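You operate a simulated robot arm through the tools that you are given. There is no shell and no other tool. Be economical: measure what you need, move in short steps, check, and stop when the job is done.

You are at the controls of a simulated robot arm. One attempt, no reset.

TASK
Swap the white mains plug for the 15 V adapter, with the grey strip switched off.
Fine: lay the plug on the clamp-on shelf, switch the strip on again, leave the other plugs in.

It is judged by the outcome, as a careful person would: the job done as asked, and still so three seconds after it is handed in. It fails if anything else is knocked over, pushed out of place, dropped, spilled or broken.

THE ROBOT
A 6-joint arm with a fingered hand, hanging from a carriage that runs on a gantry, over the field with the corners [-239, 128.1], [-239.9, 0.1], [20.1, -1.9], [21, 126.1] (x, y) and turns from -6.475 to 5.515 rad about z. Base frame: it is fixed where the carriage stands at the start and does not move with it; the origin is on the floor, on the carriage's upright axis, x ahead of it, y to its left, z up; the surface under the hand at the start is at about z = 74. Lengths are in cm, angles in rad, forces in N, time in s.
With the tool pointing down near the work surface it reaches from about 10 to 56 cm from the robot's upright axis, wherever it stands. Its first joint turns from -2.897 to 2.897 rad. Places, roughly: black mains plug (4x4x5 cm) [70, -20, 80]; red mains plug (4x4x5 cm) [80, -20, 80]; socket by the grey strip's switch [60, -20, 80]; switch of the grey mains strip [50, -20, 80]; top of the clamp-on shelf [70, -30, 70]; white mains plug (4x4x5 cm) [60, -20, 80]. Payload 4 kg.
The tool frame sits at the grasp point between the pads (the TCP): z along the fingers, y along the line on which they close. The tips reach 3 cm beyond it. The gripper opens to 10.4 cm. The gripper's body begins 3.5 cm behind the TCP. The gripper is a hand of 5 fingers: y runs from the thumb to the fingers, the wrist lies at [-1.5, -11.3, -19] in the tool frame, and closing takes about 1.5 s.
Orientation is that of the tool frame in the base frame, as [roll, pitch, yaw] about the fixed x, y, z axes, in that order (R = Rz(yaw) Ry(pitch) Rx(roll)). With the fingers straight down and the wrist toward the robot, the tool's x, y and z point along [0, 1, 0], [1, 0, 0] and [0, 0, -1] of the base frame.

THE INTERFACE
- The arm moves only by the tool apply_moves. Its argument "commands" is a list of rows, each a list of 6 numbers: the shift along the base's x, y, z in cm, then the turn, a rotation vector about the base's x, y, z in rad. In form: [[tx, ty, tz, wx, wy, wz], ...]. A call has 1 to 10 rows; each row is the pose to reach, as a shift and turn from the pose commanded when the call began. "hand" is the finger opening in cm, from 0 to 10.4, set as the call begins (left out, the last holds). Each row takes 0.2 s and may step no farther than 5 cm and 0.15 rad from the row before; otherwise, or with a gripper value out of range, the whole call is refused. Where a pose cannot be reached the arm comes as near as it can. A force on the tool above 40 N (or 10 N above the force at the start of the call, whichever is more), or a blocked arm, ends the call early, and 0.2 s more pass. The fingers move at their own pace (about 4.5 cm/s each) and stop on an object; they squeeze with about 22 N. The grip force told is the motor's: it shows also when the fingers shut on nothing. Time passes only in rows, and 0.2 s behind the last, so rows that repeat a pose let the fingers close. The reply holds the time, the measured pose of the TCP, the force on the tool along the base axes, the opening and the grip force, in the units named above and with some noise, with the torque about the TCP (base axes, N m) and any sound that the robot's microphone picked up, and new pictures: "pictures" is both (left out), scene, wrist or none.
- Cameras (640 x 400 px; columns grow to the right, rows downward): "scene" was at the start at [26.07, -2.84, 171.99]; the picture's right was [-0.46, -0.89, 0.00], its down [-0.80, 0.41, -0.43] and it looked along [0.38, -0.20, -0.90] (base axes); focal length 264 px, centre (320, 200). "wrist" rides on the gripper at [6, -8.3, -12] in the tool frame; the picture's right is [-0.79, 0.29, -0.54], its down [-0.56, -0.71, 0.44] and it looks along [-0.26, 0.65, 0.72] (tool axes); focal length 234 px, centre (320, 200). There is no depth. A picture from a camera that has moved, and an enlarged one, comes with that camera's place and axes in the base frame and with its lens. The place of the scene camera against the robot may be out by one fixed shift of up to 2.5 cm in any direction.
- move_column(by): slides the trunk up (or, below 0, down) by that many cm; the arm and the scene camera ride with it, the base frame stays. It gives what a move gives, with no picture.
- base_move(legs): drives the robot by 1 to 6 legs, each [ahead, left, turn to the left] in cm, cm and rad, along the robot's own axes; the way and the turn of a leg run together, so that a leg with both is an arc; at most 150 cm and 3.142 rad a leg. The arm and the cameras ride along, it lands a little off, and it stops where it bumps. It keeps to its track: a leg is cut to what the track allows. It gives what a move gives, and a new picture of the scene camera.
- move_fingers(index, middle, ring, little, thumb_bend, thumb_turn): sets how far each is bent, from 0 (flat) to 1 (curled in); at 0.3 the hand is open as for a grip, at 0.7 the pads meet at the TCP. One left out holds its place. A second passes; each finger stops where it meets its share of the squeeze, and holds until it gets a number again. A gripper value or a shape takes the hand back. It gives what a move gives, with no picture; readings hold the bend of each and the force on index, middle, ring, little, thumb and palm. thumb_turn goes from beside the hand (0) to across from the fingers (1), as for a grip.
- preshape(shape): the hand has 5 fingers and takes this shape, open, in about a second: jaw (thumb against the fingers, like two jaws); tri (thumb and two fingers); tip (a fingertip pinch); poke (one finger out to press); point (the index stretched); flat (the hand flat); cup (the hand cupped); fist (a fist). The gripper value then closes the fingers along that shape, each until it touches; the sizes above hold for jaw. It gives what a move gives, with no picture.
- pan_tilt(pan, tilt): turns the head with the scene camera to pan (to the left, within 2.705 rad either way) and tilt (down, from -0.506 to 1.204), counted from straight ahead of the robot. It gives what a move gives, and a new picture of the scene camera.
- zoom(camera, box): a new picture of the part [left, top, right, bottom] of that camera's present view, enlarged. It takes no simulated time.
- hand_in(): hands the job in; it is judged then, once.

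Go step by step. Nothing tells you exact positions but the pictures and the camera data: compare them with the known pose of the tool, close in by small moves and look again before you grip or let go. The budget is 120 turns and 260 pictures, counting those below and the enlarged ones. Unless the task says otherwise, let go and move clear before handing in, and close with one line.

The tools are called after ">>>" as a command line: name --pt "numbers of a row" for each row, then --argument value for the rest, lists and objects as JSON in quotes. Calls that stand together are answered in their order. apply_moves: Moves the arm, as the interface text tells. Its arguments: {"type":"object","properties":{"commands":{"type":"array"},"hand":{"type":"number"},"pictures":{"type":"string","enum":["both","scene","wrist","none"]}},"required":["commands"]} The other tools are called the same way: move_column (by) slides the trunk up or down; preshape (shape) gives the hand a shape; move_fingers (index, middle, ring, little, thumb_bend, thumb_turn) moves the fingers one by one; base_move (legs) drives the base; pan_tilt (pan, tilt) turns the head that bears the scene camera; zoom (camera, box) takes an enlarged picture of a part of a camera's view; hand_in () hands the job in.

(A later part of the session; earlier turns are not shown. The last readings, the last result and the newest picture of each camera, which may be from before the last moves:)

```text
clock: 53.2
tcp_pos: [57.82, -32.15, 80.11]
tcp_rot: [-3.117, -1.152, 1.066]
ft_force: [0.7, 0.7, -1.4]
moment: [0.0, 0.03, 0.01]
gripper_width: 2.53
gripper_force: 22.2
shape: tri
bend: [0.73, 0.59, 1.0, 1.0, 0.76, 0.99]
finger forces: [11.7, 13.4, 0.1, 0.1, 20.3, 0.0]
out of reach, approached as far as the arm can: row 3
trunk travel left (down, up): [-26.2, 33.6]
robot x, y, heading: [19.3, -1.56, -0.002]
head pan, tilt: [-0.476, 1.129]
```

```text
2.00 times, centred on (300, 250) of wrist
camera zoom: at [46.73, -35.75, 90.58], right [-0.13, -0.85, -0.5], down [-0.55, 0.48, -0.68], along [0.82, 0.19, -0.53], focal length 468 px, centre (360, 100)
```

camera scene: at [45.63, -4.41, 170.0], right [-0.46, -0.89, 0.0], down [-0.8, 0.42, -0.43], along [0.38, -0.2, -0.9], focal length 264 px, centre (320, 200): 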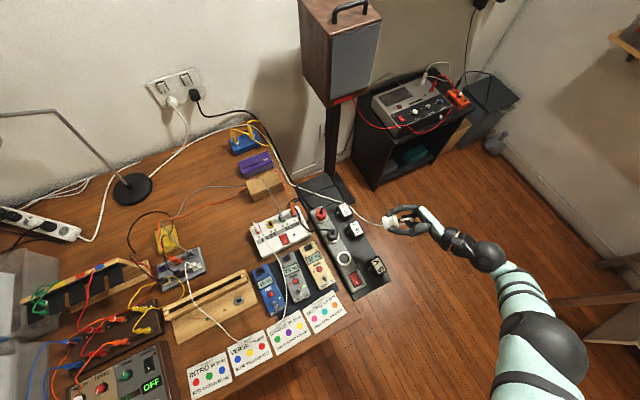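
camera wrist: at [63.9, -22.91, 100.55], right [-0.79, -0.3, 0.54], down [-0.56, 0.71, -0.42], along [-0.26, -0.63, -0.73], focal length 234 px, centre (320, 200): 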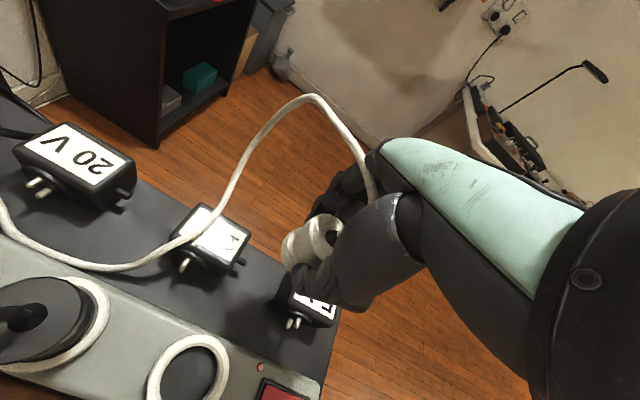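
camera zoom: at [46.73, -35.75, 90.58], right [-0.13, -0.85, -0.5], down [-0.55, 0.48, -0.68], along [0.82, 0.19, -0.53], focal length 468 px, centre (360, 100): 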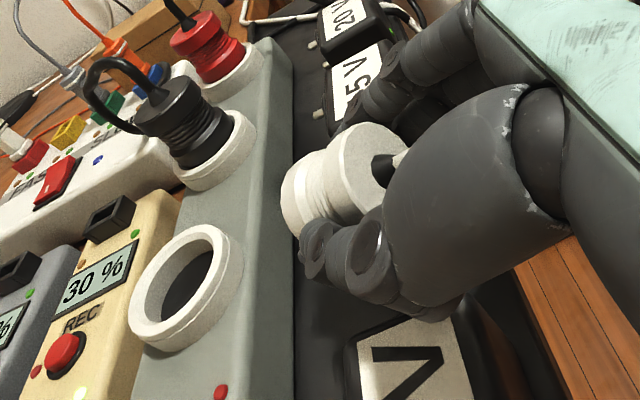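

I'll shift +1.2 in x so the thumb clears the 5 V, -0.7 in y, then lower.

>>> apply_moves --pt "0.6 -0.4 0.3 0 0 0" --pt "1.2 -0.7 0.5 0 0 0" --pictures "none"

>>> move_column --by -2.2

>>> zoom --camera "scene" --box '[330, 170, 430, 270]'

>>> zoom --camera "wrist" --box '[200, 150, 400, 350]'

```text
clock: 53.8
tcp_pos: [58.99, -32.47, 80.84]
tcp_rot: [-3.113, -1.153, 1.065]
ft_force: [0.8, 0.3, -0.4]
moment: [-0.03, 0.02, -0.04]
gripper_width: 2.51
gripper_force: 22.2
shape: tri
bend: [0.73, 0.59, 1.0, 1.0, 0.76, 0.99]
finger forces: [11.7, 13.4, 0.0, 0.1, 20.2, 0.0]
out of reach, approached as far as the arm can: row 2
trunk travel left (down, up): [-26.2, 33.6]
robot x, y, heading: [19.35, -1.4, 0.0]
head pan, tilt: [-0.476, 1.129]
```

```text
clock: 54.4
tcp_pos: [58.95, -32.61, 78.73]
tcp_rot: [-3.114, -1.152, 1.064]
ft_force: [-0.1, 0.4, -0.7]
moment: [-0.03, 0.02, 0.0]
gripper_width: 2.55
gripper_force: 22.2
shape: tri
bend: [0.73, 0.59, 1.0, 1.0, 0.76, 0.99]
finger forces: [11.8, 13.4, 0.0, 0.0, 20.3, 0.1]
trunk travel left (down, up): [-24.0, 35.8]
robot x, y, heading: [19.23, -1.58, -0.004]
head pan, tilt: [-0.476, 1.129]
```

```text
4.00 times, centred on (380, 220) of scene
camera zoom: at [45.63, -4.4, 148.78], right [-0.46, -0.89, 0.0], down [-0.8, 0.42, -0.43], along [0.38, -0.2, -0.9], focal length 1055 px, centre (80, 120)
```

zoom: 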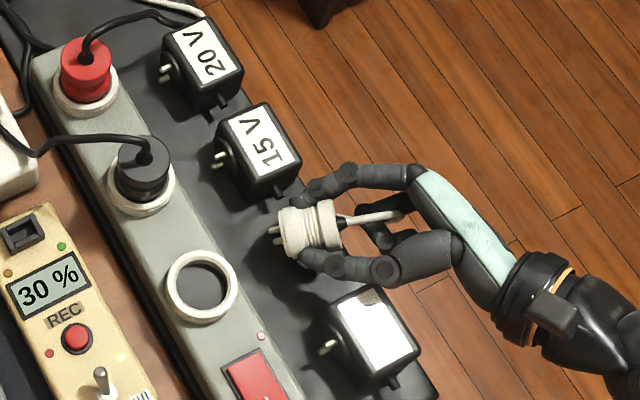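

```text
2.00 times, centred on (300, 250) of wrist
camera zoom: at [47.72, -36.17, 89.12], right [-0.13, -0.85, -0.5], down [-0.55, 0.48, -0.68], along [0.82, 0.19, -0.53], focal length 468 px, centre (360, 100)
```

zoom: 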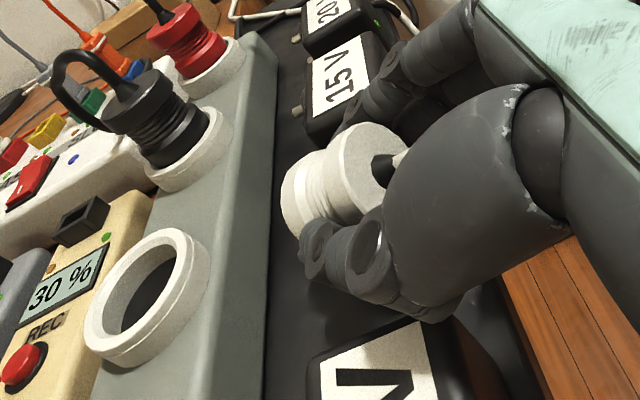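

Clear on both sides. I'll lower to contact.

>>> move_column --by -1.6

>>> apply_moves --pt "0 0.1 -0.4 0 0 0" --pt "0 0.2 -0.8 0 0 0" --pictures "none"

>>> zoom --camera "scene" --box '[330, 170, 430, 270]'

>>> zoom --camera "wrist" --box '[200, 150, 400, 350]'

```text
clock: 55.1
tcp_pos: [59.17, -32.71, 77.26]
tcp_rot: [-3.13, -1.153, 1.081]
ft_force: [6.1, -0.7, 13.8]
moment: [-0.01, 0.69, 0.08]
gripper_width: 2.5
gripper_force: 21.3
shape: tri
bend: [0.73, 0.61, 1.0, 1.0, 0.76, 0.95]
finger forces: [12.3, 9.7, 0.1, 0.0, 34.7, 0.0]
trunk travel left (down, up): [-22.4, 37.4]
robot x, y, heading: [19.78, -1.15, 0.003]
head pan, tilt: [-0.476, 1.129]
```

```text
clock: 55.7
tcp_pos: [59.18, -32.54, 76.76]
tcp_rot: [-3.131, -1.15, 1.078]
ft_force: [5.1, -10.8, 35.3]
moment: [-0.08, 1.75, 0.51]
gripper_width: 2.42
gripper_force: 22.3
shape: tri
bend: [0.73, 0.62, 1.0, 1.0, 0.76, 0.91]
finger forces: [12.4, 6.4, 0.0, 0.0, 54.1, 0.0]
out of reach, approached as far as the arm can: row 2
trunk travel left (down, up): [-22.4, 37.4]
robot x, y, heading: [19.85, -1.84, 0.002]
head pan, tilt: [-0.476, 1.129]
```

```text
4.00 times, centred on (380, 220) of scene
camera zoom: at [45.79, -4.64, 147.3], right [-0.46, -0.89, 0.0], down [-0.8, 0.42, -0.43], along [0.38, -0.2, -0.9], focal length 1055 px, centre (80, 120)
```

zoom: 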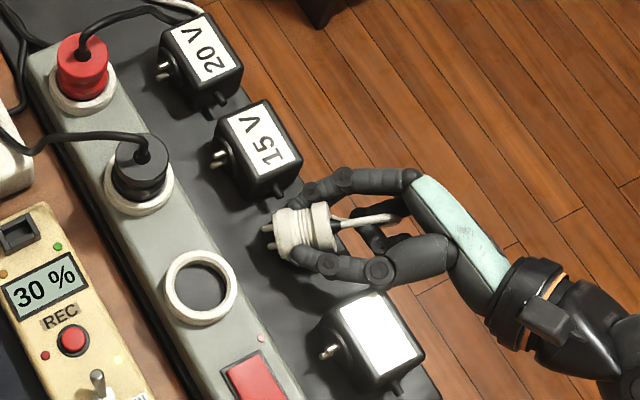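

```text
2.00 times, centred on (300, 250) of wrist
camera zoom: at [47.93, -36.21, 87.28], right [-0.13, -0.86, -0.5], down [-0.55, 0.48, -0.69], along [0.83, 0.19, -0.53], focal length 468 px, centre (360, 100)
```

zoom: 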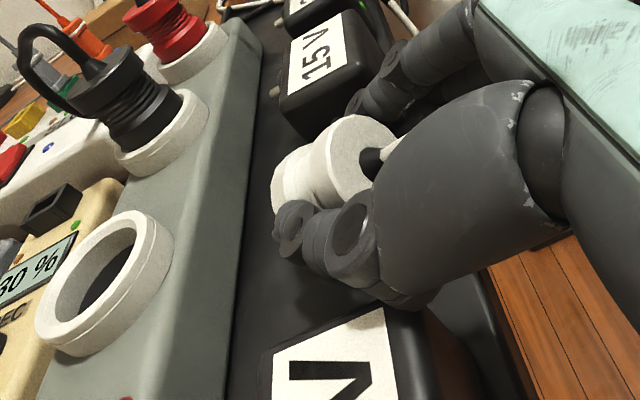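

Firm contact—the thumb and plug are on the shelf. I'll ease up slightly and then open a little to release.

>>> apply_moves --pt "0 0 0.3 0 0 0" --pt "0 0 0.6 0 0 0" --pictures "none"

>>> apply_moves --pt "0 0 0 0 0 0" --pt "0 0 0 0 0 0" --pt "0 0 0 0 0 0" --hand 3.6 --pictures "none"

>>> zoom --camera "scene" --box '[330, 170, 430, 270]'

>>> zoom --camera "wrist" --box '[200, 150, 400, 350]'

```text
clock: 56.3
tcp_pos: [59.05, -32.2, 76.95]
tcp_rot: [-3.119, -1.157, 1.071]
ft_force: [2.8, -5.1, 19.0]
moment: [-0.05, 0.97, 0.29]
gripper_width: 2.45
gripper_force: 22.4
shape: tri
bend: [0.73, 0.62, 1.0, 1.0, 0.76, 0.92]
finger forces: [12.8, 9.8, 0.0, 0.0, 40.4, 0.0]
trunk travel left (down, up): [-22.4, 37.4]
robot x, y, heading: [19.5, -1.19, -0.003]
head pan, tilt: [-0.476, 1.129]
```

```text
clock: 57.1
tcp_pos: [59.28, -32.17, 77.18]
tcp_rot: [-3.122, -1.155, 1.075]
ft_force: [6.3, -1.0, 21.1]
moment: [-0.14, 1.14, 0.09]
gripper_width: 3.49
gripper_force: 0.0
shape: tri
bend: [0.74, 0.51, 0.99, 0.99, 0.74, 0.93]
finger forces: [0.0, 0.1, 0.0, 0.0, 22.1, 0.1]
trunk travel left (down, up): [-22.4, 37.4]
robot x, y, heading: [19.44, -1.59, -0.002]
head pan, tilt: [-0.476, 1.129]
```

```text
4.00 times, centred on (380, 220) of scene
camera zoom: at [45.79, -4.45, 147.25], right [-0.46, -0.89, 0.0], down [-0.8, 0.42, -0.43], along [0.38, -0.2, -0.9], focal length 1055 px, centre (80, 120)
```

zoom: 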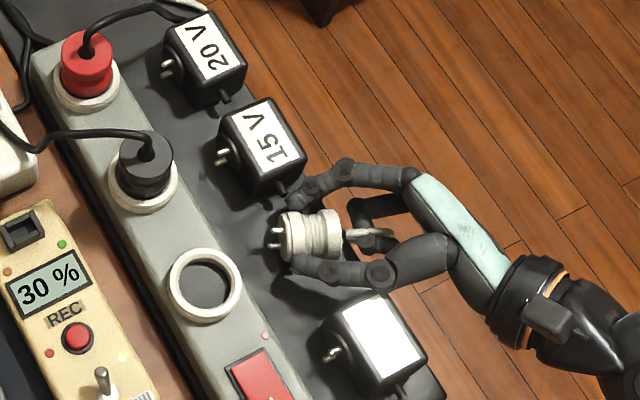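

```text
2.00 times, centred on (300, 250) of wrist
camera zoom: at [47.99, -35.91, 87.45], right [-0.12, -0.85, -0.51], down [-0.55, 0.48, -0.68], along [0.83, 0.2, -0.53], focal length 468 px, centre (360, 100)
```

zoom: 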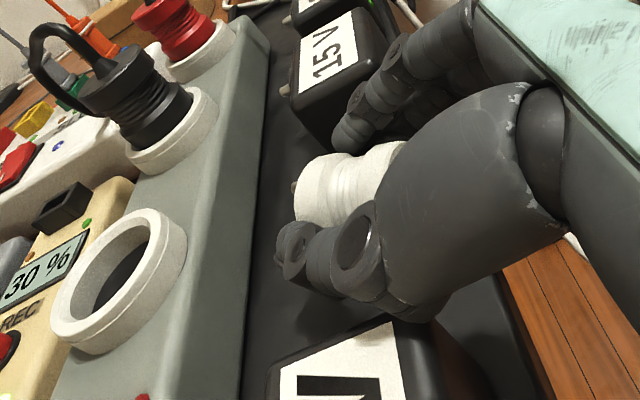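

The plug now lies flat on the shelf in the bay. I'll open slightly more and withdraw backwards and up.

>>> apply_moves --pt "0 -0.1 0.4 0 0 0" --pt "0 -0.1 0.5 0 0 0" --pt "-0.5 -1 1 0 0 0" --pt "-1 -2 1.6 0 0 0" --pt "-1.6 -3.2 2.4 0 0 0" --hand 4.4 --pictures "none"

>>> zoom --camera "scene" --box '[330, 170, 430, 270]'

>>> zoom --camera "wrist" --box '[200, 150, 400, 350]'

```text
clock: 58.3
tcp_pos: [57.49, -34.61, 79.05]
tcp_rot: [-3.114, -1.152, 1.063]
ft_force: [0.1, 0.3, 0.4]
moment: [0.02, 0.03, -0.04]
gripper_width: 4.37
gripper_force: 0.0
shape: tri
bend: [0.74, 0.48, 0.99, 0.99, 0.72, 1.0]
finger forces: [0.1, 0.0, 0.0, 0.0, 0.0, 0.0]
out of reach, approached as far as the arm can: row 1, 2, 5
trunk travel left (down, up): [-22.4, 37.4]
robot x, y, heading: [19.49, -1.69, -0.002]
head pan, tilt: [-0.476, 1.129]
```

```text
4.00 times, centred on (380, 220) of scene
camera zoom: at [45.64, -4.39, 147.19], right [-0.46, -0.89, 0.0], down [-0.8, 0.42, -0.43], along [0.38, -0.2, -0.9], focal length 1055 px, centre (80, 120)
```

zoom: 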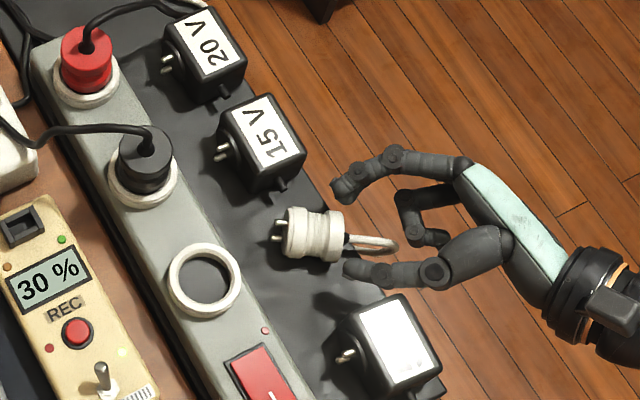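

```text
2.00 times, centred on (300, 250) of wrist
camera zoom: at [46.29, -38.28, 89.49], right [-0.13, -0.85, -0.5], down [-0.55, 0.48, -0.68], along [0.82, 0.19, -0.54], focal length 468 px, centre (360, 100)
```

zoom: 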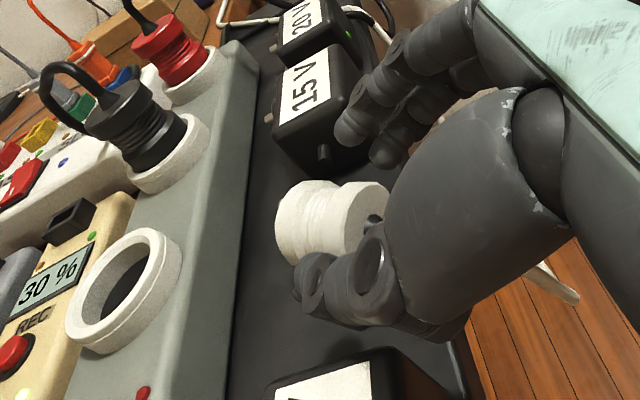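

The plug rests flat on the shelf at about (60.4,-31.4), fully inside the edge. I'll back the hand off, raise the trunk, and re-orient for the 15 V.

>>> apply_moves --pt "-0.5 -1.5 1.5 0 0 0" --pt "-0.5 -3 3.5 0 0 0" --pictures "none"

>>> move_column --by 14

>>> apply_moves --pt "1 -0.5 0 -0.12 0.065 0" --pt "2 -1 0 -0.24 0.13 0" --pt "3 -1.5 0 -0.36 0.196 0" --pt "4 -2 0 -0.48 0.26 0" --hand 10.4 --pictures "none"

>>> apply_moves --pt "1 0 0 0 0 0.13" --pt "2 0 0 0 0 0.26" --pt "3 0 0 0 0 0.39" --pt "4 0 0 0 0 0.5" --pictures "both"

```text
clock: 58.9
tcp_pos: [57.44, -34.69, 79.05]
tcp_rot: [-3.115, -1.151, 1.063]
ft_force: [1.2, 0.1, -0.1]
moment: [0.0, 0.0, -0.01]
gripper_width: 4.35
gripper_force: 0.1
shape: tri
bend: [0.74, 0.48, 0.99, 0.99, 0.72, 1.0]
finger forces: [0.1, 0.0, 0.0, 0.0, 0.0, 0.1]
out of reach, approached as far as the arm can: row 1, 2
trunk travel left (down, up): [-22.4, 37.4]
robot x, y, heading: [19.33, -1.45, -0.007]
head pan, tilt: [-0.476, 1.129]
```

```text
clock: 60.5
tcp_pos: [57.36, -34.6, 93.14]
tcp_rot: [-3.111, -1.152, 1.062]
ft_force: [0.3, 0.0, -0.7]
moment: [0.02, -0.02, 0.03]
gripper_width: 4.37
gripper_force: 0.1
shape: tri
bend: [0.74, 0.48, 0.99, 0.99, 0.72, 1.0]
finger forces: [0.0, 0.0, 0.1, 0.0, 0.0, 0.1]
trunk travel left (down, up): [-36.4, 23.4]
robot x, y, heading: [19.2, -1.26, -0.001]
head pan, tilt: [-0.476, 1.129]
```

```text
clock: 61.5
tcp_pos: [64.51, -43.2, 88.71]
tcp_rot: [-3.119, -0.608, 1.074]
ft_force: [-0.6, 0.1, 0.1]
moment: [-0.01, -0.02, 0.02]
gripper_width: 10.38
gripper_force: 0.0
shape: tri
bend: [0.3, 0.3, 0.99, 0.99, 0.3, 0.97]
finger forces: [0.0, 0.1, 0.0, 0.0, 0.0, 0.0]
out of reach, approached as far as the arm can: row 1, 2, 3, 4
trunk travel left (down, up): [-36.4, 23.4]
robot x, y, heading: [19.88, -1.37, -0.003]
head pan, tilt: [-0.476, 1.129]
```

```text
clock: 62.5
tcp_pos: [60.64, -35.22, 91.72]
tcp_rot: [-3.12, -0.603, 1.568]
ft_force: [0.5, 0.4, 0.7]
moment: [0.01, -0.04, -0.01]
gripper_width: 10.42
gripper_force: 0.0
shape: tri
bend: [0.3, 0.3, 0.99, 0.99, 0.3, 0.97]
finger forces: [0.0, 0.0, 0.1, 0.2, 0.1, 0.1]
out of reach, approached as far as the arm can: row 1, 2, 3, 4
trunk travel left (down, up): [-36.4, 23.4]
robot x, y, heading: [19.41, -1.31, 0.001]
head pan, tilt: [-0.476, 1.129]
camera scene: at [45.65, -4.41, 161.2], right [-0.46, -0.89, 0.0], down [-0.8, 0.42, -0.43], along [0.38, -0.2, -0.9], focal length 264 px, centre (320, 200)
camera wrist: at [52.58, -37.05, 105.1], right [0.3, -0.95, 0.0], down [-0.72, -0.22, -0.66], along [0.63, 0.2, -0.75], focal length 234 px, centre (320, 200)
```

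scene: 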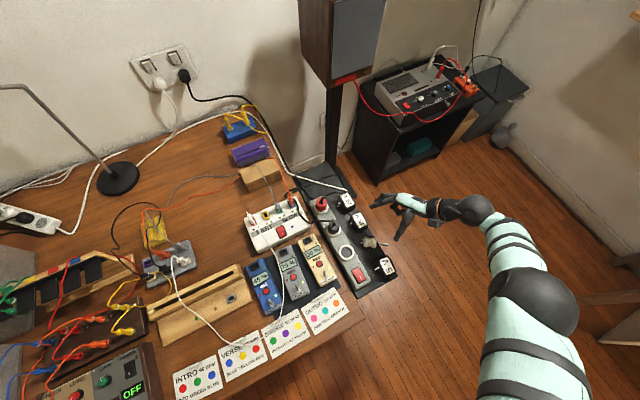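
wrist: 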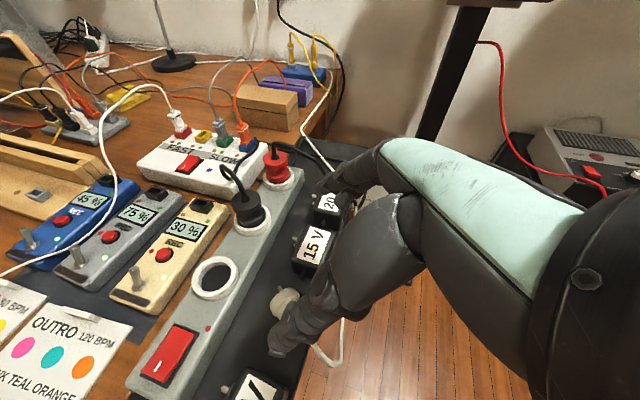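

Orientation is now straight (yaw 90°, tilt 34°). I'll check the shelf and move toward the 15 V at x 67.5.

>>> apply_moves --pt "2.3 0 0 0 0 0" --pt "4.6 0 0 0 0 0" --pt "6.9 0 0 0 0 0" --pictures "none"

>>> zoom --camera "scene" --box '[310, 170, 430, 290]'

>>> zoom --camera "wrist" --box '[200, 150, 400, 350]'

```text
clock: 63.3
tcp_pos: [65.24, -33.43, 92.78]
tcp_rot: [-3.119, -0.6, 1.563]
ft_force: [0.3, -0.1, -0.3]
moment: [0.0, 0.0, 0.03]
gripper_width: 10.41
gripper_force: 0.0
shape: tri
bend: [0.3, 0.3, 0.99, 0.99, 0.3, 0.97]
finger forces: [0.0, 0.0, 0.1, 0.0, 0.0, 0.0]
out of reach, approached as far as the arm can: row 1, 2, 3
trunk travel left (down, up): [-36.4, 23.4]
robot x, y, heading: [19.49, -1.32, -0.0]
head pan, tilt: [-0.476, 1.129]
```

```text
3.33 times, centred on (370, 230) of scene
camera zoom: at [45.62, -4.4, 161.18], right [-0.46, -0.89, 0.0], down [-0.8, 0.42, -0.43], along [0.38, -0.2, -0.9], focal length 879 px, centre (153, 100)
```

zoom: 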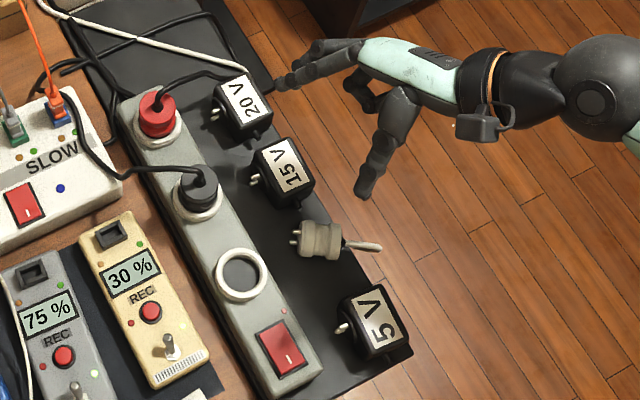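

```text
2.00 times, centred on (300, 250) of wrist
camera zoom: at [57.12, -35.08, 106.14], right [0.3, -0.96, -0.01], down [-0.72, -0.22, -0.66], along [0.63, 0.2, -0.75], focal length 468 px, centre (360, 100)
```

zoom: 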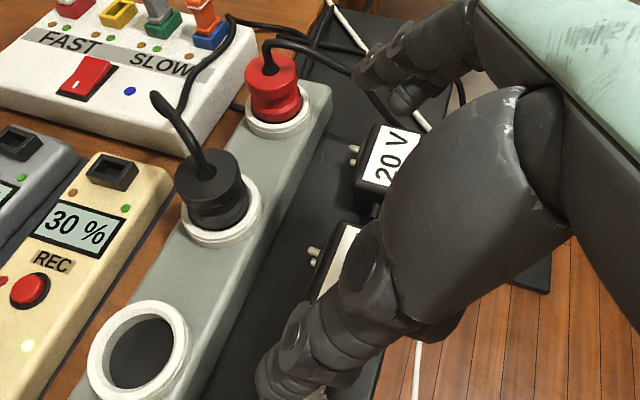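

The plug lies safely, and the 15 V body spans x 64.75–70.65, y -33.1…-28.65. I need ~2.4 cm more reach in x, so I'll raise the arm relative to the trunk.

>>> apply_moves --pt "0.8 0 2 0 0 0" --pt "1.6 0 4 0 0 0" --pt "2.4 0 6 0 0 0" --pictures "none"

>>> move_column --by -12

```text
clock: 64.1
tcp_pos: [67.65, -33.32, 98.59]
tcp_rot: [-3.121, -0.607, 1.568]
ft_force: [-0.1, 0.7, 0.4]
moment: [0.02, 0.0, 0.0]
gripper_width: 10.43
gripper_force: 0.1
shape: tri
bend: [0.3, 0.3, 0.99, 0.99, 0.3, 0.97]
finger forces: [0.1, 0.1, 0.0, 0.0, 0.0, 0.0]
trunk travel left (down, up): [-36.4, 23.4]
robot x, y, heading: [19.94, -1.56, 0.001]
head pan, tilt: [-0.476, 1.129]
```

```text
clock: 65.6
tcp_pos: [67.67, -33.19, 86.55]
tcp_rot: [-3.121, -0.607, 1.569]
ft_force: [1.3, 0.6, 0.2]
moment: [0.03, 0.03, -0.03]
gripper_width: 10.41
gripper_force: 0.0
shape: tri
bend: [0.3, 0.3, 0.99, 0.99, 0.3, 0.97]
finger forces: [0.0, 0.0, 0.1, 0.2, 0.1, 0.1]
trunk travel left (down, up): [-24.4, 35.4]
robot x, y, heading: [19.56, -1.39, -0.001]
head pan, tilt: [-0.476, 1.129]
```

Reach is good: the TCP is right above the 15 V's outer top corner. I'll narrow the fingers to 7.6 and look.

>>> apply_moves --pt "0 -0.2 -1 0 0 0" --pt "0 -0.2 -2 0 0 0" --pt "0 -0.2 -3 0 0 0" --pt "0 -0.2 -3.5 0 0 0" --hand 7.8 --pictures "none"

>>> zoom --camera "scene" --box '[320, 150, 420, 250]'

>>> zoom --camera "wrist" --box '[200, 150, 400, 350]'

```text
clock: 66.6
tcp_pos: [67.45, -33.17, 83.31]
tcp_rot: [-3.122, -0.603, 1.569]
ft_force: [-0.4, -0.3, 0.0]
moment: [0.02, 0.01, -0.01]
gripper_width: 7.82
gripper_force: 0.0
shape: tri
bend: [0.27, 0.35, 0.99, 0.99, 0.54, 0.98]
finger forces: [0.0, 0.0, 0.0, 0.1, 0.0, 0.0]
out of reach, approached as far as the arm can: row 4
trunk travel left (down, up): [-24.4, 35.4]
robot x, y, heading: [19.56, -1.52, -0.002]
head pan, tilt: [-0.476, 1.129]
```

```text
4.00 times, centred on (370, 200) of scene
camera zoom: at [45.63, -4.39, 149.19], right [-0.46, -0.89, 0.0], down [-0.8, 0.42, -0.43], along [0.38, -0.2, -0.9], focal length 1055 px, centre (120, 200)
```

zoom: 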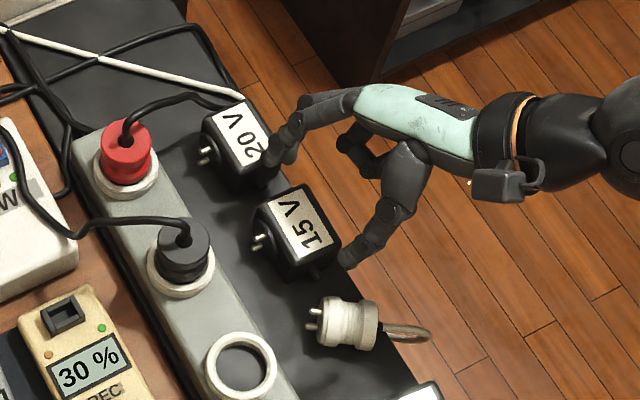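

```text
2.00 times, centred on (300, 250) of wrist
camera zoom: at [59.34, -34.96, 96.59], right [0.3, -0.95, -0.01], down [-0.72, -0.22, -0.66], along [0.63, 0.2, -0.75], focal length 468 px, centre (360, 100)
```

zoom: 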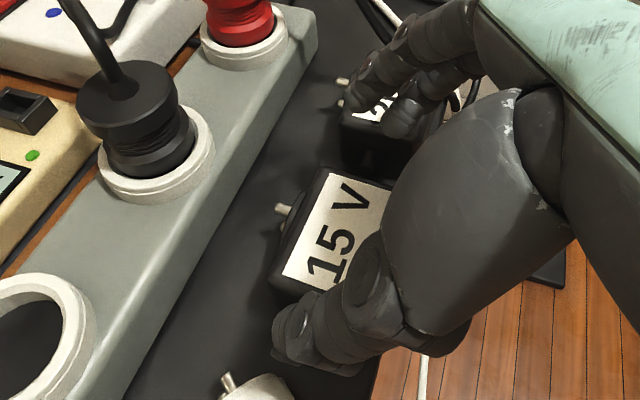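

Fingers straddle the 15 V, index in the gap before the 20 V. I'll adjust +0.25 in x, narrow slightly and lower with the trunk.

>>> apply_moves --pt "0.25 -0.2 0 0 0 0" --pt "0.25 -0.2 0 0 0 0" --hand 7.3 --pictures "none"

>>> move_column --by -2.8

>>> zoom --camera "scene" --box '[330, 150, 410, 230]'

>>> zoom --camera "wrist" --box '[230, 180, 380, 330]'

```text
clock: 67.2
tcp_pos: [67.66, -33.19, 83.29]
tcp_rot: [-3.12, -0.604, 1.567]
ft_force: [0.5, -0.2, -0.3]
moment: [0.02, 0.04, -0.02]
gripper_width: 7.29
gripper_force: 0.1
shape: tri
bend: [0.27, 0.37, 0.99, 0.99, 0.58, 0.99]
finger forces: [0.0, 0.0, 0.1, 0.0, 0.1, 0.1]
out of reach, approached as far as the arm can: row 1, 2
trunk travel left (down, up): [-24.4, 35.4]
robot x, y, heading: [19.86, -1.5, -0.004]
head pan, tilt: [-0.476, 1.129]
```

```text
clock: 68.0
tcp_pos: [67.53, -33.12, 80.51]
tcp_rot: [-3.12, -0.603, 1.568]
ft_force: [-0.6, 0.0, 0.5]
moment: [0.0, 0.01, 0.01]
gripper_width: 7.35
gripper_force: 0.0
shape: tri
bend: [0.27, 0.37, 0.99, 0.99, 0.58, 0.99]
finger forces: [0.1, 0.0, 0.0, 0.1, 0.0, 0.1]
trunk travel left (down, up): [-21.6, 38.2]
robot x, y, heading: [19.23, -1.5, -0.002]
head pan, tilt: [-0.476, 1.129]
```

```text
5.00 times, centred on (370, 190) of scene
camera zoom: at [45.64, -4.4, 146.39], right [-0.46, -0.89, 0.0], down [-0.8, 0.42, -0.43], along [0.38, -0.2, -0.9], focal length 1318 px, centre (70, 250)
```

zoom: 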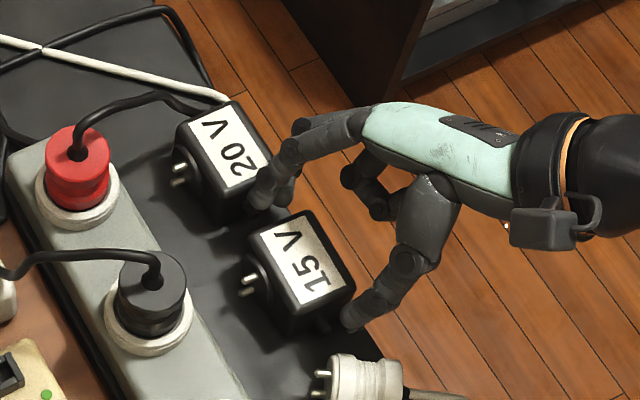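

```text
2.67 times, centred on (305, 255) of wrist
camera zoom: at [59.44, -34.99, 93.93], right [0.3, -0.95, -0.01], down [-0.72, -0.22, -0.66], along [0.63, 0.2, -0.75], focal length 624 px, centre (360, 53)
```

zoom: 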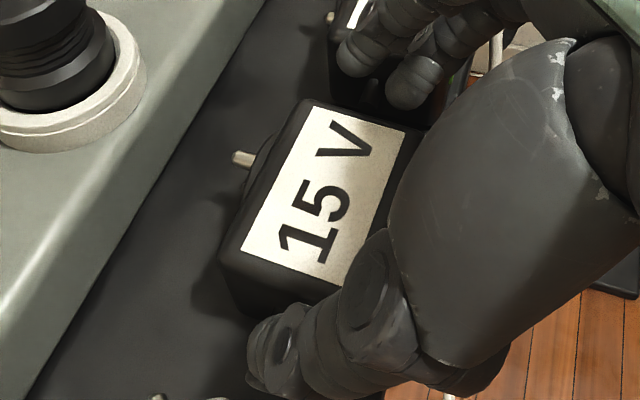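

Good alignment: index at x≈72, between the 15 V edge (70.65) and the 20 V (74). I'll lower 2 cm more.

>>> move_column --by -2

>>> zoom --camera "scene" --box '[330, 150, 410, 230]'

>>> zoom --camera "wrist" --box '[230, 180, 380, 330]'

```text
clock: 68.4
tcp_pos: [67.82, -33.41, 80.29]
tcp_rot: [3.136, -0.596, 1.589]
ft_force: [-4.4, 1.8, 12.2]
moment: [-0.01, -0.63, 0.06]
gripper_width: 7.19
gripper_force: 0.0
shape: tri
bend: [0.27, 0.38, 0.99, 0.99, 0.58, 0.99]
finger forces: [0.0, 13.2, 0.1, 0.1, 0.0, 0.1]
trunk travel left (down, up): [-20.5, 39.3]
robot x, y, heading: [19.68, -1.43, 0.001]
head pan, tilt: [-0.476, 1.129]
stopped: the force on the tool passed its limit at 53 N (the readings are from after the stop); the commanded pose is now the measured one
```

```text
5.00 times, centred on (370, 190) of scene
camera zoom: at [45.6, -4.39, 145.28], right [-0.46, -0.89, 0.0], down [-0.8, 0.42, -0.43], along [0.38, -0.2, -0.9], focal length 1318 px, centre (70, 250)
```

zoom: 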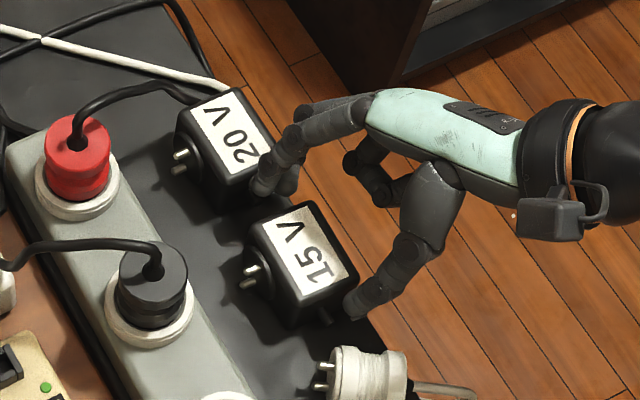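

```text
2.67 times, centred on (305, 255) of wrist
camera zoom: at [59.49, -35.19, 93.47], right [0.3, -0.95, 0.01], down [-0.7, -0.23, -0.68], along [0.65, 0.2, -0.74], focal length 624 px, centre (360, 53)
```

zoom: 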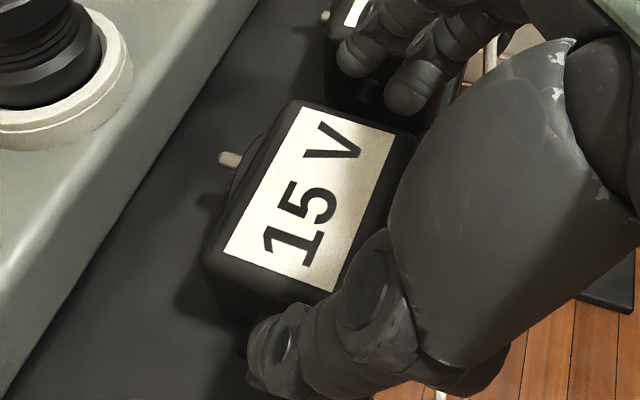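

The middle finger's splayed tip touched the 20 V's top edge (torque puts contact at x≈73.9), so the call stopped. I'll back up and close the fingers more, as the tips splay wider than the reading.

>>> move_column --by 2.5

>>> apply_moves --pt "0 0 0 0 0 0" --pt "0 0 0 0 0 0" --pt "0 0 0 0 0 0" --hand 5.8 --pictures "none"

>>> zoom --camera "scene" --box '[330, 150, 410, 230]'

>>> zoom --camera "wrist" --box '[230, 160, 380, 310]'

```text
clock: 69.1
tcp_pos: [67.78, -33.43, 82.58]
tcp_rot: [-3.14, -0.599, 1.583]
ft_force: [-0.5, -0.1, 0.2]
moment: [0.0, 0.01, 0.01]
gripper_width: 7.3
gripper_force: 0.0
shape: tri
bend: [0.27, 0.37, 0.99, 0.99, 0.58, 0.99]
finger forces: [0.0, 0.1, 0.1, 0.0, 0.0, 0.0]
trunk travel left (down, up): [-23.0, 36.8]
robot x, y, heading: [18.99, -1.52, -0.001]
head pan, tilt: [-0.476, 1.129]
```

```text
clock: 69.9
tcp_pos: [67.85, -33.5, 82.55]
tcp_rot: [-3.14, -0.599, 1.585]
ft_force: [0.2, -0.3, 0.3]
moment: [0.01, -0.02, 0.02]
gripper_width: 5.83
gripper_force: 0.1
shape: tri
bend: [0.74, 0.42, 0.99, 0.99, 0.67, 0.99]
finger forces: [0.0, 0.0, 0.0, 0.1, 0.0, 0.1]
trunk travel left (down, up): [-23.0, 36.8]
robot x, y, heading: [19.87, -1.39, -0.002]
head pan, tilt: [-0.476, 1.129]
```

```text
5.00 times, centred on (370, 190) of scene
camera zoom: at [45.62, -4.39, 147.79], right [-0.46, -0.89, 0.0], down [-0.8, 0.42, -0.43], along [0.38, -0.2, -0.9], focal length 1318 px, centre (70, 250)
```

zoom: 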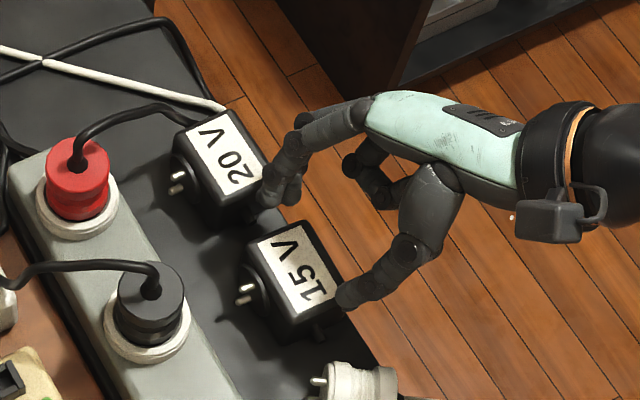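

```text
2.67 times, centred on (305, 235) of wrist
camera zoom: at [59.5, -35.15, 95.86], right [0.3, -0.95, 0.0], down [-0.7, -0.23, -0.67], along [0.64, 0.2, -0.74], focal length 624 px, centre (360, 107)
```

zoom: 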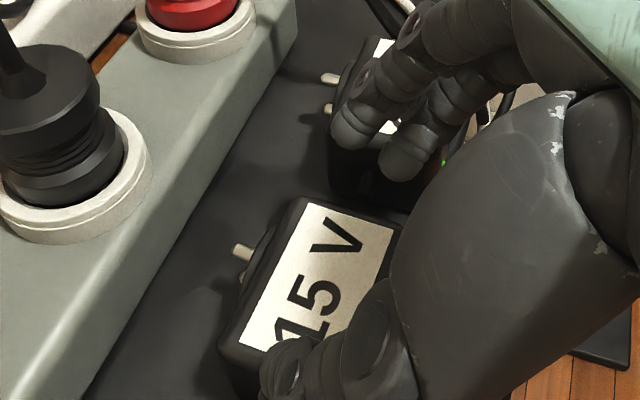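

Fingers are now better placed, but the thumb would land on the 15 V's edge. I'll open to 6.4 and shift -0.2.

>>> apply_moves --pt "-0.2 0 0 0 0 0" --pt "-0.2 0 0 0 0 0" --hand 6.5 --pictures "none"

>>> move_column --by -2

>>> zoom --camera "wrist" --box '[230, 180, 380, 330]'

>>> zoom --camera "scene" --box '[350, 160, 410, 220]'

```text
clock: 70.5
tcp_pos: [67.57, -33.37, 82.59]
tcp_rot: [-3.14, -0.598, 1.584]
ft_force: [0.5, -0.2, -0.7]
moment: [0.04, -0.04, 0.02]
gripper_width: 6.47
gripper_force: 0.2
shape: tri
bend: [0.73, 0.4, 0.99, 0.99, 0.63, 0.99]
finger forces: [0.0, 0.0, 0.0, 0.0, 0.0, 0.1]
trunk travel left (down, up): [-23.0, 36.8]
robot x, y, heading: [19.25, -1.5, 0.001]
head pan, tilt: [-0.476, 1.129]
```

```text
clock: 71.2
tcp_pos: [67.64, -33.41, 80.61]
tcp_rot: [-3.141, -0.599, 1.585]
ft_force: [-0.6, 0.0, 0.6]
moment: [0.0, 0.01, -0.01]
gripper_width: 6.46
gripper_force: 0.0
shape: tri
bend: [0.73, 0.4, 0.99, 0.99, 0.63, 0.99]
finger forces: [0.0, 0.1, 0.1, 0.0, 0.1, 0.1]
trunk travel left (down, up): [-21.0, 38.8]
robot x, y, heading: [19.73, -1.52, -0.003]
head pan, tilt: [-0.476, 1.129]
```

```text
2.67 times, centred on (305, 255) of wrist
camera zoom: at [59.32, -35.15, 93.85], right [0.3, -0.95, 0.0], down [-0.7, -0.23, -0.67], along [0.64, 0.2, -0.74], focal length 624 px, centre (360, 53)
```

zoom: 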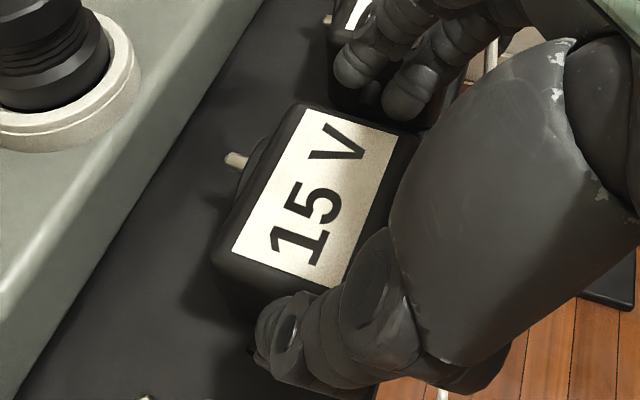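

```text
6.67 times, centred on (380, 190) of scene
camera zoom: at [45.62, -4.4, 145.79], right [-0.46, -0.89, 0.0], down [-0.8, 0.42, -0.43], along [0.38, -0.2, -0.9], focal length 1758 px, centre (-80, 267)
```

zoom: 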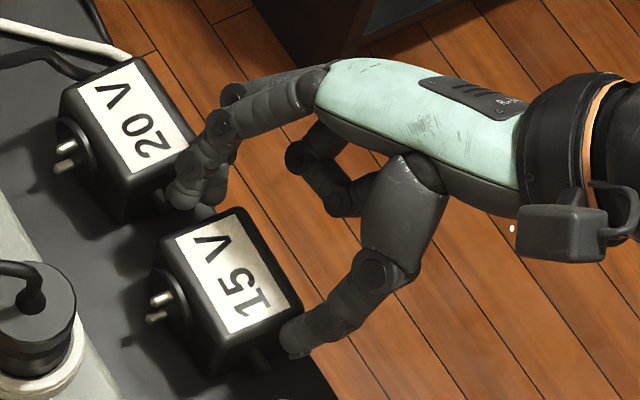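

Clearances look right. Lowering another 1.8.

>>> move_column --by -1.8

>>> zoom --camera "wrist" --box '[230, 180, 380, 330]'

>>> zoom --camera "scene" --box '[350, 150, 410, 210]'

```text
clock: 71.9
tcp_pos: [67.56, -33.45, 78.9]
tcp_rot: [-3.14, -0.597, 1.585]
ft_force: [-0.3, -1.0, -1.0]
moment: [-0.02, 0.05, -0.03]
gripper_width: 6.46
gripper_force: 0.0
shape: tri
bend: [0.73, 0.4, 0.99, 0.99, 0.63, 0.99]
finger forces: [0.0, 0.4, 0.0, 0.0, 0.1, 0.0]
trunk travel left (down, up): [-19.2, 40.6]
robot x, y, heading: [19.45, -1.14, 0.003]
head pan, tilt: [-0.476, 1.129]
```

```text
2.67 times, centred on (305, 255) of wrist
camera zoom: at [59.31, -35.15, 92.04], right [0.3, -0.95, 0.0], down [-0.7, -0.23, -0.67], along [0.64, 0.2, -0.74], focal length 624 px, centre (360, 53)
```

zoom: 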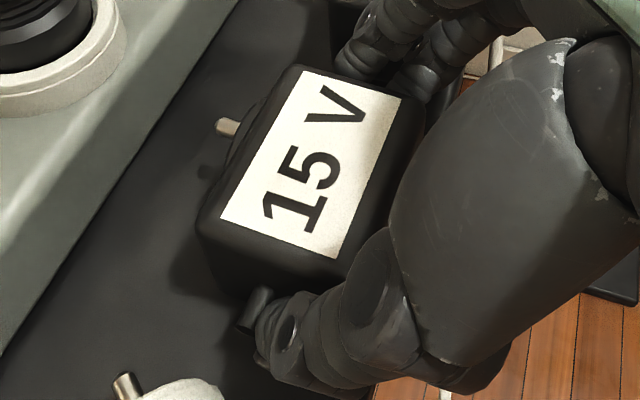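

```text
6.67 times, centred on (380, 180) of scene
camera zoom: at [45.62, -4.4, 143.99], right [-0.46, -0.89, 0.0], down [-0.8, 0.42, -0.43], along [0.38, -0.2, -0.9], focal length 1758 px, centre (-80, 333)
```

zoom: 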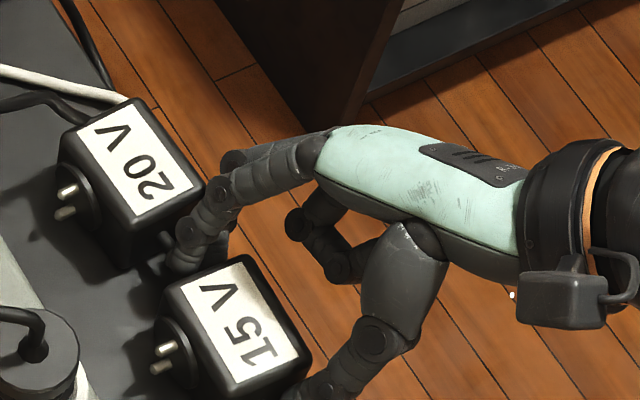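

The fingers straddle the outer part of the 15 V, the thumb just outside its stub. Closing.

>>> apply_moves --pt "0 0 0 0 0 0" --pt "0 0 0 0 0 0" --pt "0 0 0 0 0 0" --pt "0 0 0 0 0 0" --pt "0 0 0 0 0 0" --hand 3.5 --pictures "none"

>>> zoom --camera "wrist" --box '[230, 180, 380, 330]'

>>> zoom --camera "scene" --box '[350, 150, 410, 210]'

```text
clock: 73.1
tcp_pos: [67.65, -33.43, 78.81]
tcp_rot: [-3.139, -0.599, 1.583]
ft_force: [-0.2, 0.7, -0.2]
moment: [0.0, -0.02, -0.02]
gripper_width: 5.44
gripper_force: 21.9
shape: tri
bend: [0.74, 0.44, 1.0, 1.0, 0.68, 0.99]
finger forces: [9.8, 10.3, 0.1, 0.1, 19.8, 0.1]
trunk travel left (down, up): [-19.2, 40.6]
robot x, y, heading: [19.75, -1.53, -0.003]
head pan, tilt: [-0.476, 1.129]
```

```text
2.67 times, centred on (305, 255) of wrist
camera zoom: at [59.31, -35.14, 92.05], right [0.3, -0.95, 0.0], down [-0.7, -0.23, -0.67], along [0.64, 0.2, -0.74], focal length 624 px, centre (360, 53)
```

zoom: 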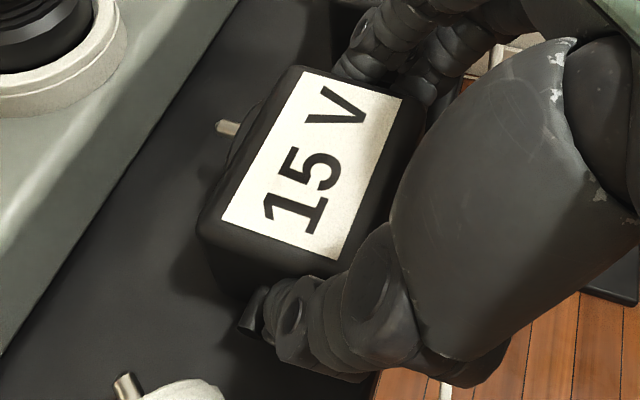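

```text
6.67 times, centred on (380, 180) of scene
camera zoom: at [45.62, -4.39, 143.99], right [-0.46, -0.89, 0.0], down [-0.8, 0.42, -0.43], along [0.38, -0.2, -0.9], focal length 1758 px, centre (-80, 333)
```

zoom: 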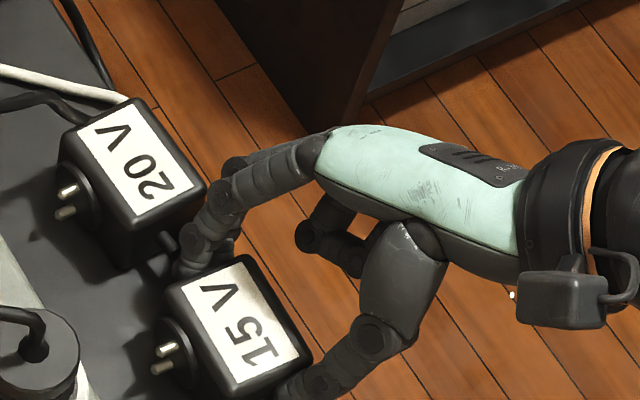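

Firmly gripped with balanced forces. I'll lift with the trunk.

>>> move_column --by 4

>>> move_column --by 16

>>> zoom --camera "scene" --box '[310, 170, 430, 290]'

>>> zoom --camera "wrist" --box '[200, 160, 400, 330]'

```text
clock: 73.9
tcp_pos: [67.66, -33.41, 82.67]
tcp_rot: [-3.14, -0.599, 1.583]
ft_force: [0.1, -0.2, -1.5]
moment: [-0.02, 0.03, 0.07]
gripper_width: 5.44
gripper_force: 21.1
shape: tri
bend: [0.74, 0.44, 1.0, 1.0, 0.68, 1.0]
finger forces: [9.8, 10.3, 0.1, 0.0, 19.9, 0.1]
trunk travel left (down, up): [-23.2, 36.6]
robot x, y, heading: [19.81, -1.36, -0.005]
head pan, tilt: [-0.476, 1.129]
```

```text
clock: 75.7
tcp_pos: [67.56, -33.27, 98.86]
tcp_rot: [-3.139, -0.598, 1.581]
ft_force: [-0.7, 0.2, -1.0]
moment: [-0.02, 0.02, -0.05]
gripper_width: 5.44
gripper_force: 21.9
shape: tri
bend: [0.74, 0.44, 1.0, 1.0, 0.68, 1.0]
finger forces: [9.7, 10.4, 0.1, 0.0, 20.0, 0.1]
trunk travel left (down, up): [-39.2, 20.6]
robot x, y, heading: [19.73, -1.5, -0.004]
head pan, tilt: [-0.476, 1.129]
```

```text
3.33 times, centred on (370, 230) of scene
camera zoom: at [45.61, -4.39, 163.99], right [-0.46, -0.89, 0.0], down [-0.8, 0.42, -0.43], along [0.38, -0.2, -0.9], focal length 879 px, centre (153, 100)
```

zoom: 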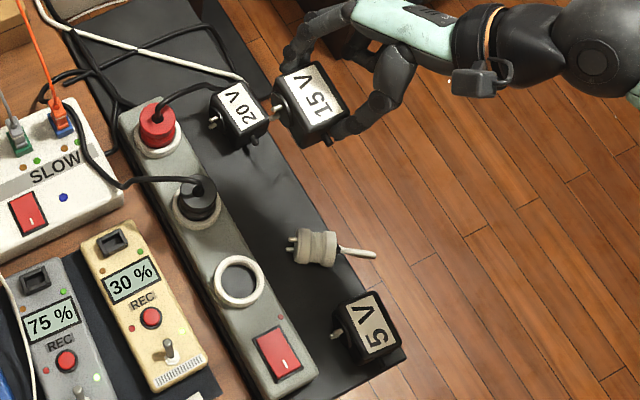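

```text
2.35 times, centred on (300, 245) of wrist
camera zoom: at [59.3, -35.13, 112.03], right [0.3, -0.95, 0.0], down [-0.7, -0.23, -0.67], along [0.64, 0.2, -0.74], focal length 551 px, centre (367, 94)
```

zoom: 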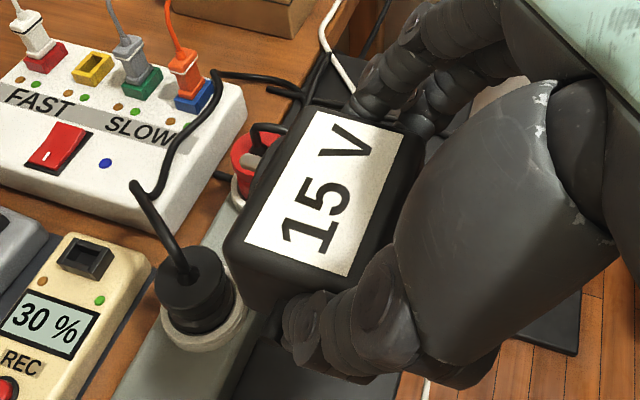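

The adapter is secure. I'll bring it over the strip and roll it about x by -90° so the pins point down, the hand then coming from the desk side.

>>> apply_moves --pt "-1 1 1 0 0 0" --pt "-2.5 3 2 -0.14 0 0" --pt "-4 5 3 -0.28 0 0" --pt "-5.5 7 4 -0.42 0 0" --pt "-7 9 4 -0.56 0 0" --pt "-7.4 11 4 -0.7 0 0" --pt "-7.4 13 4 -0.84 0 0" --pt "-7.4 14 4 -0.98 0 0" --pt "-7.4 14 4 -1.12 0 0" --pt "-7.4 14 4 -1.26 0 0" --pictures "none"

>>> apply_moves --pt "0 0 0 -0.14 0 0" --pt "0 0 0 -0.28 0 0" --pt "0 0 0 -0.31 0 0" --pictures "both"

```text
clock: 77.9
tcp_pos: [58.7, -19.09, 108.43]
tcp_rot: [-3.114, 0.655, 1.591]
ft_force: [-0.1, -0.2, -1.7]
moment: [0.01, 0.03, 0.01]
gripper_width: 5.42
gripper_force: 22.0
shape: tri
bend: [0.74, 0.44, 1.0, 1.0, 0.68, 1.0]
finger forces: [9.8, 10.2, 0.1, 0.0, 20.0, 0.0]
out of reach, approached as far as the arm can: row 1, 2, 3, 4, 5, 6, 7, 9, 10
trunk travel left (down, up): [-39.2, 20.6]
robot x, y, heading: [19.75, -1.33, -0.0]
head pan, tilt: [-0.476, 1.129]
```

```text
clock: 78.7
tcp_pos: [57.02, -18.15, 115.96]
tcp_rot: [-3.098, 0.961, 1.606]
ft_force: [-0.3, 0.7, -1.1]
moment: [0.02, 0.0, -0.02]
gripper_width: 5.4
gripper_force: 21.8
shape: tri
bend: [0.74, 0.44, 1.0, 1.0, 0.69, 0.99]
finger forces: [9.8, 10.1, 0.1, 0.0, 20.0, 0.0]
out of reach, approached as far as the arm can: row 1, 2, 3
trunk travel left (down, up): [-39.2, 20.6]
robot x, y, heading: [19.66, -1.44, -0.002]
head pan, tilt: [-0.476, 1.129]
camera scene: at [45.61, -4.39, 163.99], right [-0.46, -0.89, 0.0], down [-0.8, 0.42, -0.43], along [0.38, -0.2, -0.9], focal length 264 px, centre (320, 200)
camera wrist: at [48.67, -4.8, 118.06], right [0.31, -0.01, 0.95], down [-0.7, -0.68, 0.23], along [0.64, -0.74, -0.22], focal length 234 px, centre (320, 200)
```

scene: 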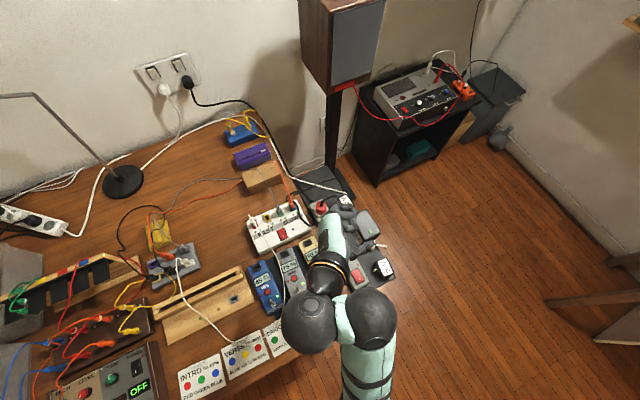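
wrist: 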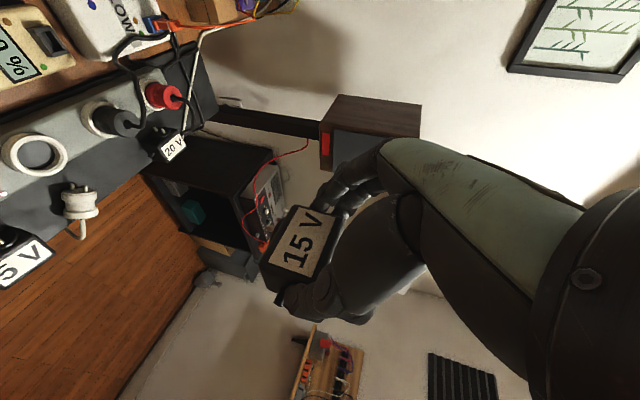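

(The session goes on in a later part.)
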